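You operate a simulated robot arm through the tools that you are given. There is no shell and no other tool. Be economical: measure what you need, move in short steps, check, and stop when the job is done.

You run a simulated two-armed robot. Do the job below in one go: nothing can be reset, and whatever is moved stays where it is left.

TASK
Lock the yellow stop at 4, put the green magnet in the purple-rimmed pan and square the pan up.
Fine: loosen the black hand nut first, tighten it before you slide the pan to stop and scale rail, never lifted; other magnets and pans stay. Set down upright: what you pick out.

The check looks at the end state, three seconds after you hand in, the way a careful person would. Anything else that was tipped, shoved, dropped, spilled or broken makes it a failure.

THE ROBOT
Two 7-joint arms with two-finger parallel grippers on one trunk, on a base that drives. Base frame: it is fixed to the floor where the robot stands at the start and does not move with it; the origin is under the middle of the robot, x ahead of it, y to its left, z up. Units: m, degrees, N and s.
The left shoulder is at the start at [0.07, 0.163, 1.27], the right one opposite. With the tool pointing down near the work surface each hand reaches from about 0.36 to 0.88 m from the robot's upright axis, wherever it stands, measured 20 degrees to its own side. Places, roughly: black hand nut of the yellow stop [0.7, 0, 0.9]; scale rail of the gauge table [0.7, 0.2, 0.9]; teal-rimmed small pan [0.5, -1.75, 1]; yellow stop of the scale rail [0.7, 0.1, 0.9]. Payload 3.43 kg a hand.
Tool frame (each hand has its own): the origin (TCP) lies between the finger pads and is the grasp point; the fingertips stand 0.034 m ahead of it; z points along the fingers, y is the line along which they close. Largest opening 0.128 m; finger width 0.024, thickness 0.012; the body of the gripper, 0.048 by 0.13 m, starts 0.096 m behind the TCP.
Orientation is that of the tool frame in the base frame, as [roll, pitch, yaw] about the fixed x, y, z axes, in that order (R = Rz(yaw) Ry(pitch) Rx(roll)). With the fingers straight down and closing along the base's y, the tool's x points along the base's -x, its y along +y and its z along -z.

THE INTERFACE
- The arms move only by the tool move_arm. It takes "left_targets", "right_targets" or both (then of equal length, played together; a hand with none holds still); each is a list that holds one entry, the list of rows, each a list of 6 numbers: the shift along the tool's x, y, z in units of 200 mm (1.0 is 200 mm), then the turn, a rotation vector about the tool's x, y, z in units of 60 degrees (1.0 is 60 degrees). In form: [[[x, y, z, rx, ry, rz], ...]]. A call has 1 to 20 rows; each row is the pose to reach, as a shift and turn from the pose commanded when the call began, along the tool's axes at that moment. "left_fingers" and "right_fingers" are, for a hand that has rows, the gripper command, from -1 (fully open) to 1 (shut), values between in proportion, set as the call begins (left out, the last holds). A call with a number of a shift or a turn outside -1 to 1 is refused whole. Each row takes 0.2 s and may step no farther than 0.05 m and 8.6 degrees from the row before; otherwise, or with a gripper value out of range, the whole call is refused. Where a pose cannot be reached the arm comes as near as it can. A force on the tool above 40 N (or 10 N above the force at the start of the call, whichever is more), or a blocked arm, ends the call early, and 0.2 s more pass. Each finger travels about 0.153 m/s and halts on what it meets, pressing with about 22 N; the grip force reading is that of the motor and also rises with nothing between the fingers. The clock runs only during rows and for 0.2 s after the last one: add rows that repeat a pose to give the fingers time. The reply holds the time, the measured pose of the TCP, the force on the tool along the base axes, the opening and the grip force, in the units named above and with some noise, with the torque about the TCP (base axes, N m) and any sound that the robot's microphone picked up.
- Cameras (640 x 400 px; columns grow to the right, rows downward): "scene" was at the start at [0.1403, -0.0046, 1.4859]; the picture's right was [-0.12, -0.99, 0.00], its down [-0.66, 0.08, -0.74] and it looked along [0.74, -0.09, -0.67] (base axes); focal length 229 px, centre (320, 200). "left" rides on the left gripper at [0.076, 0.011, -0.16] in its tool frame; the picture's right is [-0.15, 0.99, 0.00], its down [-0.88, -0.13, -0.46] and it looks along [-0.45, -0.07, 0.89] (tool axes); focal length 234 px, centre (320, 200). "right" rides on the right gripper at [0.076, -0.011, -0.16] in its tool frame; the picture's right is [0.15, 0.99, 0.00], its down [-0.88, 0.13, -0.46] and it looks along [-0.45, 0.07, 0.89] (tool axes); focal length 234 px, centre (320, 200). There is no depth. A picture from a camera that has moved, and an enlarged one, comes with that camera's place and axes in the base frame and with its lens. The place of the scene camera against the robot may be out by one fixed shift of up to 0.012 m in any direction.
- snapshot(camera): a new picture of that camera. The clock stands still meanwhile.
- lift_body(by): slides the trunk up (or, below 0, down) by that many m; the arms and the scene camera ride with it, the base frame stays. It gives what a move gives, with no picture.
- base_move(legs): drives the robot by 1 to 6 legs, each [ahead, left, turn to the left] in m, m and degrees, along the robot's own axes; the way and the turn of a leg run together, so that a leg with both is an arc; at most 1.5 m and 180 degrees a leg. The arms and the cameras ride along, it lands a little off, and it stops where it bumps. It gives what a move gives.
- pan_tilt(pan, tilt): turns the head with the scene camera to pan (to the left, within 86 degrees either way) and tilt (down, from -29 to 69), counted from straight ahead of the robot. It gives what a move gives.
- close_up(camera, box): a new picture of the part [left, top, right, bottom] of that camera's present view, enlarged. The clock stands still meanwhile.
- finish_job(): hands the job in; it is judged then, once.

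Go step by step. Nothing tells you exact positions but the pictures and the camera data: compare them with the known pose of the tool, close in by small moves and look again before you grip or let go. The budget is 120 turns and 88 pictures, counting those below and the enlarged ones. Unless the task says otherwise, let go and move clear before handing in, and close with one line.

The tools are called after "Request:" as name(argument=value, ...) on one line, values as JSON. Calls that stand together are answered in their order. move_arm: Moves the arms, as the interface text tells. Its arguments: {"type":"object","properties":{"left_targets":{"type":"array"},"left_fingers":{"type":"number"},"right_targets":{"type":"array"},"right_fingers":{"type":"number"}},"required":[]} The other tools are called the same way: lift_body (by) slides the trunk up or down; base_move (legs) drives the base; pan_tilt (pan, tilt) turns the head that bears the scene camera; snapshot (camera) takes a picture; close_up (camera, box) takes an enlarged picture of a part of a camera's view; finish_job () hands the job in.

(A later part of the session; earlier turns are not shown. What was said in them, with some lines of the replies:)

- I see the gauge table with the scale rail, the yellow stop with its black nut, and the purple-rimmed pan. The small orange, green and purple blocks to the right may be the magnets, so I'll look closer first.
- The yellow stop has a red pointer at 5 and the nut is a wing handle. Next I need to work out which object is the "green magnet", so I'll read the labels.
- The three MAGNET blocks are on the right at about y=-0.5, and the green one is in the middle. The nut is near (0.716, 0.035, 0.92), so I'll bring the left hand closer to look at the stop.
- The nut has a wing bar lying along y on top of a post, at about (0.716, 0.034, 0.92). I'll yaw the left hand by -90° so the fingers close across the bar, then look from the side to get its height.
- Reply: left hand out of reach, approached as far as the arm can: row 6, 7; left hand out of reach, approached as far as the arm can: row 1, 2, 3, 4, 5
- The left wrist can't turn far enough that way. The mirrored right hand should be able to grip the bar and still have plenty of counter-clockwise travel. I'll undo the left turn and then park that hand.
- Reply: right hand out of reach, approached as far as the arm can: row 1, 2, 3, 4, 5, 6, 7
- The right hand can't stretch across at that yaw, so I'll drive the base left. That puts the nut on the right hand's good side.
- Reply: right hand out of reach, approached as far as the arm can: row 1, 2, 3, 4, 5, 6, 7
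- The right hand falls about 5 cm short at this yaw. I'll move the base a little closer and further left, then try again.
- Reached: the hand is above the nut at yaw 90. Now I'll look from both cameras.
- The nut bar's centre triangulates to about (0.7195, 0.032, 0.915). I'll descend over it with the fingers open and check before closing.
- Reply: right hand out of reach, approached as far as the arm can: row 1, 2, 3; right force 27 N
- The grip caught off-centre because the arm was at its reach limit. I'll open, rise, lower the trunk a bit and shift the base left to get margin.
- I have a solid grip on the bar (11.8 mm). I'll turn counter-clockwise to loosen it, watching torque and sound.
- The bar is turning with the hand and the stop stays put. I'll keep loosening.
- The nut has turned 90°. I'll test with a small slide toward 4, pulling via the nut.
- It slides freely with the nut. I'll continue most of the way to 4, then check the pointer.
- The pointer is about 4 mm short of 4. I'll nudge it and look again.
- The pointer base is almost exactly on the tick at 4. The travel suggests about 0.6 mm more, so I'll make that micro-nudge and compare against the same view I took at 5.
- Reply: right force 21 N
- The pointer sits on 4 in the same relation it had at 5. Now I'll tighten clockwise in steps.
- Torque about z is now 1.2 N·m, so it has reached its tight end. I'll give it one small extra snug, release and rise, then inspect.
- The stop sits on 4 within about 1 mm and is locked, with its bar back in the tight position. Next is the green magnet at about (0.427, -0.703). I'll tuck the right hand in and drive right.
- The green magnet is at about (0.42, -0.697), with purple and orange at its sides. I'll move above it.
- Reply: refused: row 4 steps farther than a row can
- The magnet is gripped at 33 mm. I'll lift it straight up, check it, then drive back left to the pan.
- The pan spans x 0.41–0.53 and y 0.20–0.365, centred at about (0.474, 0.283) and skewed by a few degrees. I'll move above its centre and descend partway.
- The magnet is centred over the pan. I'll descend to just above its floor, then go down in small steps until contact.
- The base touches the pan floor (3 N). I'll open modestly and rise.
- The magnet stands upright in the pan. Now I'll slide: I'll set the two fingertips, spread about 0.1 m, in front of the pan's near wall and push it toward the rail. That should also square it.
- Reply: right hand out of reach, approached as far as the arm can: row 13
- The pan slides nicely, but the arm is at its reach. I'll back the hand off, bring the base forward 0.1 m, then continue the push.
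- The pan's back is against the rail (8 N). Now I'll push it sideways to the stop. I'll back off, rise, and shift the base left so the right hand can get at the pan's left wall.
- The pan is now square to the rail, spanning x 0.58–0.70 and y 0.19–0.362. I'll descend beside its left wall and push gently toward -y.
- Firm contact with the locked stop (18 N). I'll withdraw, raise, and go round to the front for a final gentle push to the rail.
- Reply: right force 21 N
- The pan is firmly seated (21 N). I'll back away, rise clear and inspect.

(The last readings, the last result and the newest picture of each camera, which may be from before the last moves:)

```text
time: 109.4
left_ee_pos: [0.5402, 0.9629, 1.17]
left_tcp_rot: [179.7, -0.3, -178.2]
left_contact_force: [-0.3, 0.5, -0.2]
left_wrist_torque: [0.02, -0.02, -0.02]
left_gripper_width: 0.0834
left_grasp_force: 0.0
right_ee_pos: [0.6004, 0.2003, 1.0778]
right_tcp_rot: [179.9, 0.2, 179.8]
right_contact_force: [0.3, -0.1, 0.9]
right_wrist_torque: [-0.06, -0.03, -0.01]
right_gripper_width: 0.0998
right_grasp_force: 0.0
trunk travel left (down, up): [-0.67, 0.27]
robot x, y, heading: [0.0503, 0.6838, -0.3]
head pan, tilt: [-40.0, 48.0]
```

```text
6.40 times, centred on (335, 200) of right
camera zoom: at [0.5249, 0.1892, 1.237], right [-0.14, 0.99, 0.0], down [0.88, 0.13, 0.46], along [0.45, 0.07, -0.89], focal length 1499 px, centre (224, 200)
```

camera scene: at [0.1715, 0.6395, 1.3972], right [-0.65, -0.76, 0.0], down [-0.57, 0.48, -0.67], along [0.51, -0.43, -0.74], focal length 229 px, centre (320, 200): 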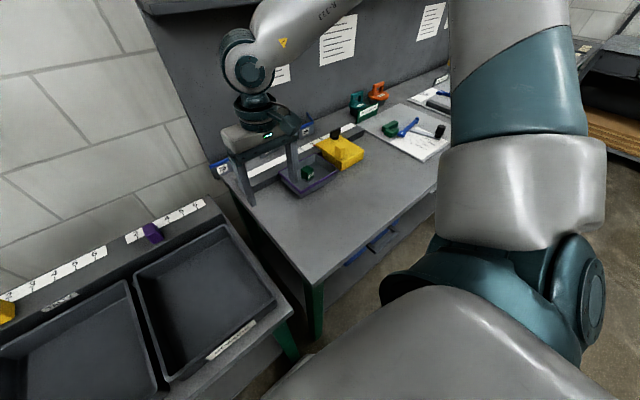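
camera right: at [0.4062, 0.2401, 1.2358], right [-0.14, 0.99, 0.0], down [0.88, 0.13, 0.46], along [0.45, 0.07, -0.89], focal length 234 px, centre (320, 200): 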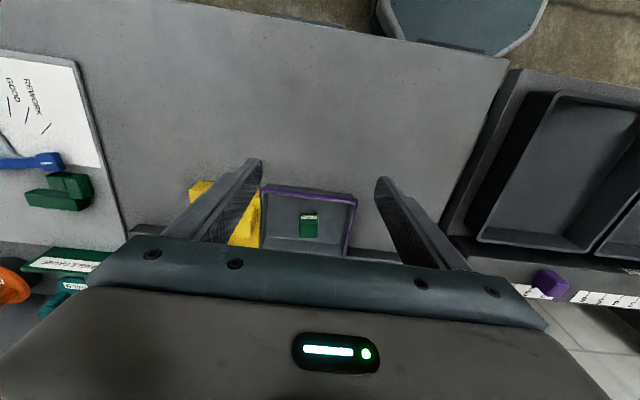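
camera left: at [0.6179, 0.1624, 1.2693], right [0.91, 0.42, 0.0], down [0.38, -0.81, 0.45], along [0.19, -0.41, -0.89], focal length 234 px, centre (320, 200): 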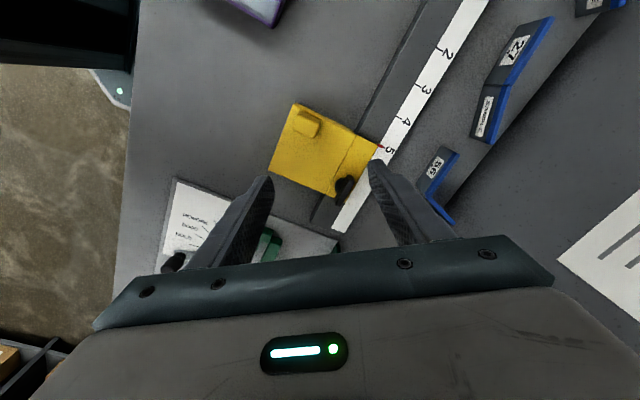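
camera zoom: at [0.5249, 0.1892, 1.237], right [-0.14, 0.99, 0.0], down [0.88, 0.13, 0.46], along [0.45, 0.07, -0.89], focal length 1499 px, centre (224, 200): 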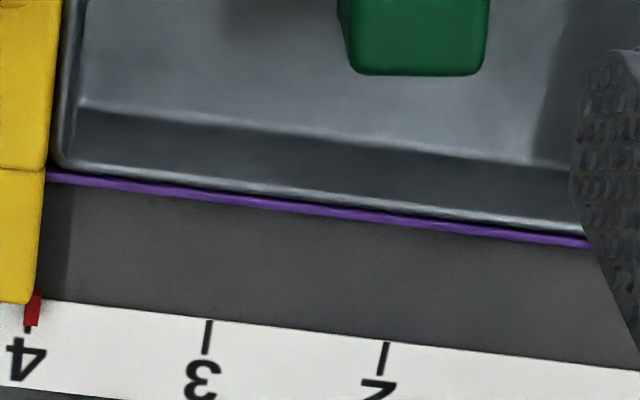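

Both seams are flush, the magnet is upright in the pan, the pointer is on 4 and the nut is tight. I'll raise the hand clear for a final overview.

Request:
move_arm(right_targets=[[[0, 0, -0.2, 0, 0, 0], [0.15, 0, -0.4, 0, 0, 0], [0.35, 0, -0.5, 0, 0, 0], [0.55, 0, -0.6, 0, 0, 0], [0.7, 0, -0.6, 0, 0, 0]]])

Request:
snapshot(camera="scene")

Request:
close_up(camera="scene", box=[220, 70, 460, 220])

```text
time: 110.6
left_ee_pos: [0.5386, 0.9614, 1.1698]
left_tcp_rot: [179.7, -0.4, -178.2]
left_contact_force: [0.4, -0.4, 0.0]
left_wrist_torque: [0.0, -0.02, -0.01]
left_gripper_width: 0.0832
left_grasp_force: 0.1
right_ee_pos: [0.462, 0.2003, 1.198]
right_tcp_rot: [179.9, 0.1, 179.9]
right_contact_force: [-1.1, 0.3, 0.2]
right_wrist_torque: [-0.02, 0.02, 0.03]
right_gripper_width: 0.0999
right_grasp_force: 0.1
trunk travel left (down, up): [-0.67, 0.27]
robot x, y, heading: [0.0555, 0.6821, -0.5]
head pan, tilt: [-40.0, 48.0]
```

```text
14 pictures are left
camera scene: at [0.1702, 0.6376, 1.3973], right [-0.65, -0.76, 0.0], down [-0.57, 0.48, -0.67], along [0.51, -0.43, -0.74], focal length 229 px, centre (320, 200)
```

scene: 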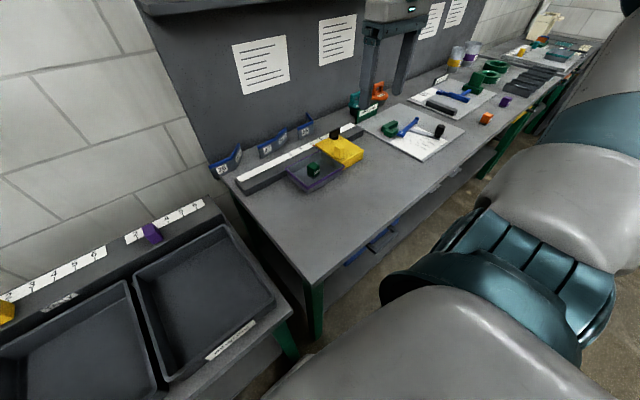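

```text
2.67 times, centred on (340, 145) of scene
camera zoom: at [0.1702, 0.6376, 1.3973], right [-0.65, -0.76, 0.0], down [-0.57, 0.48, -0.67], along [0.51, -0.43, -0.74], focal length 611 px, centre (267, 347)
```

zoom: 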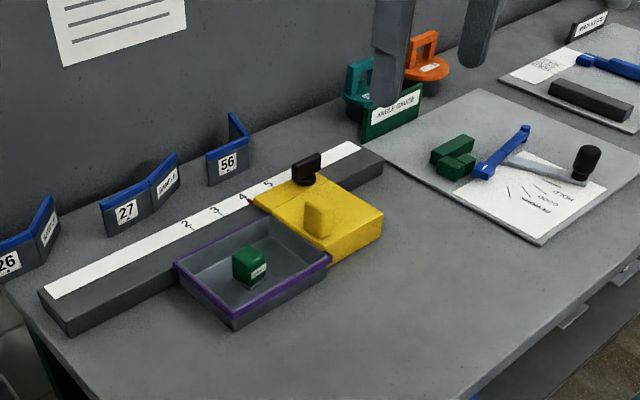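

Everything is in place and both hands are clear, so I'm handing in.

Request:
finish_job()

```text
The job is handed in.
```

I handed in with the yellow stop locked at 4 (pointer within about 1 mm of the mark) and the green magnet upright in the purple-rimmed pan. I slid the pan without lifting it, and it sits square against the stop and scale rail.
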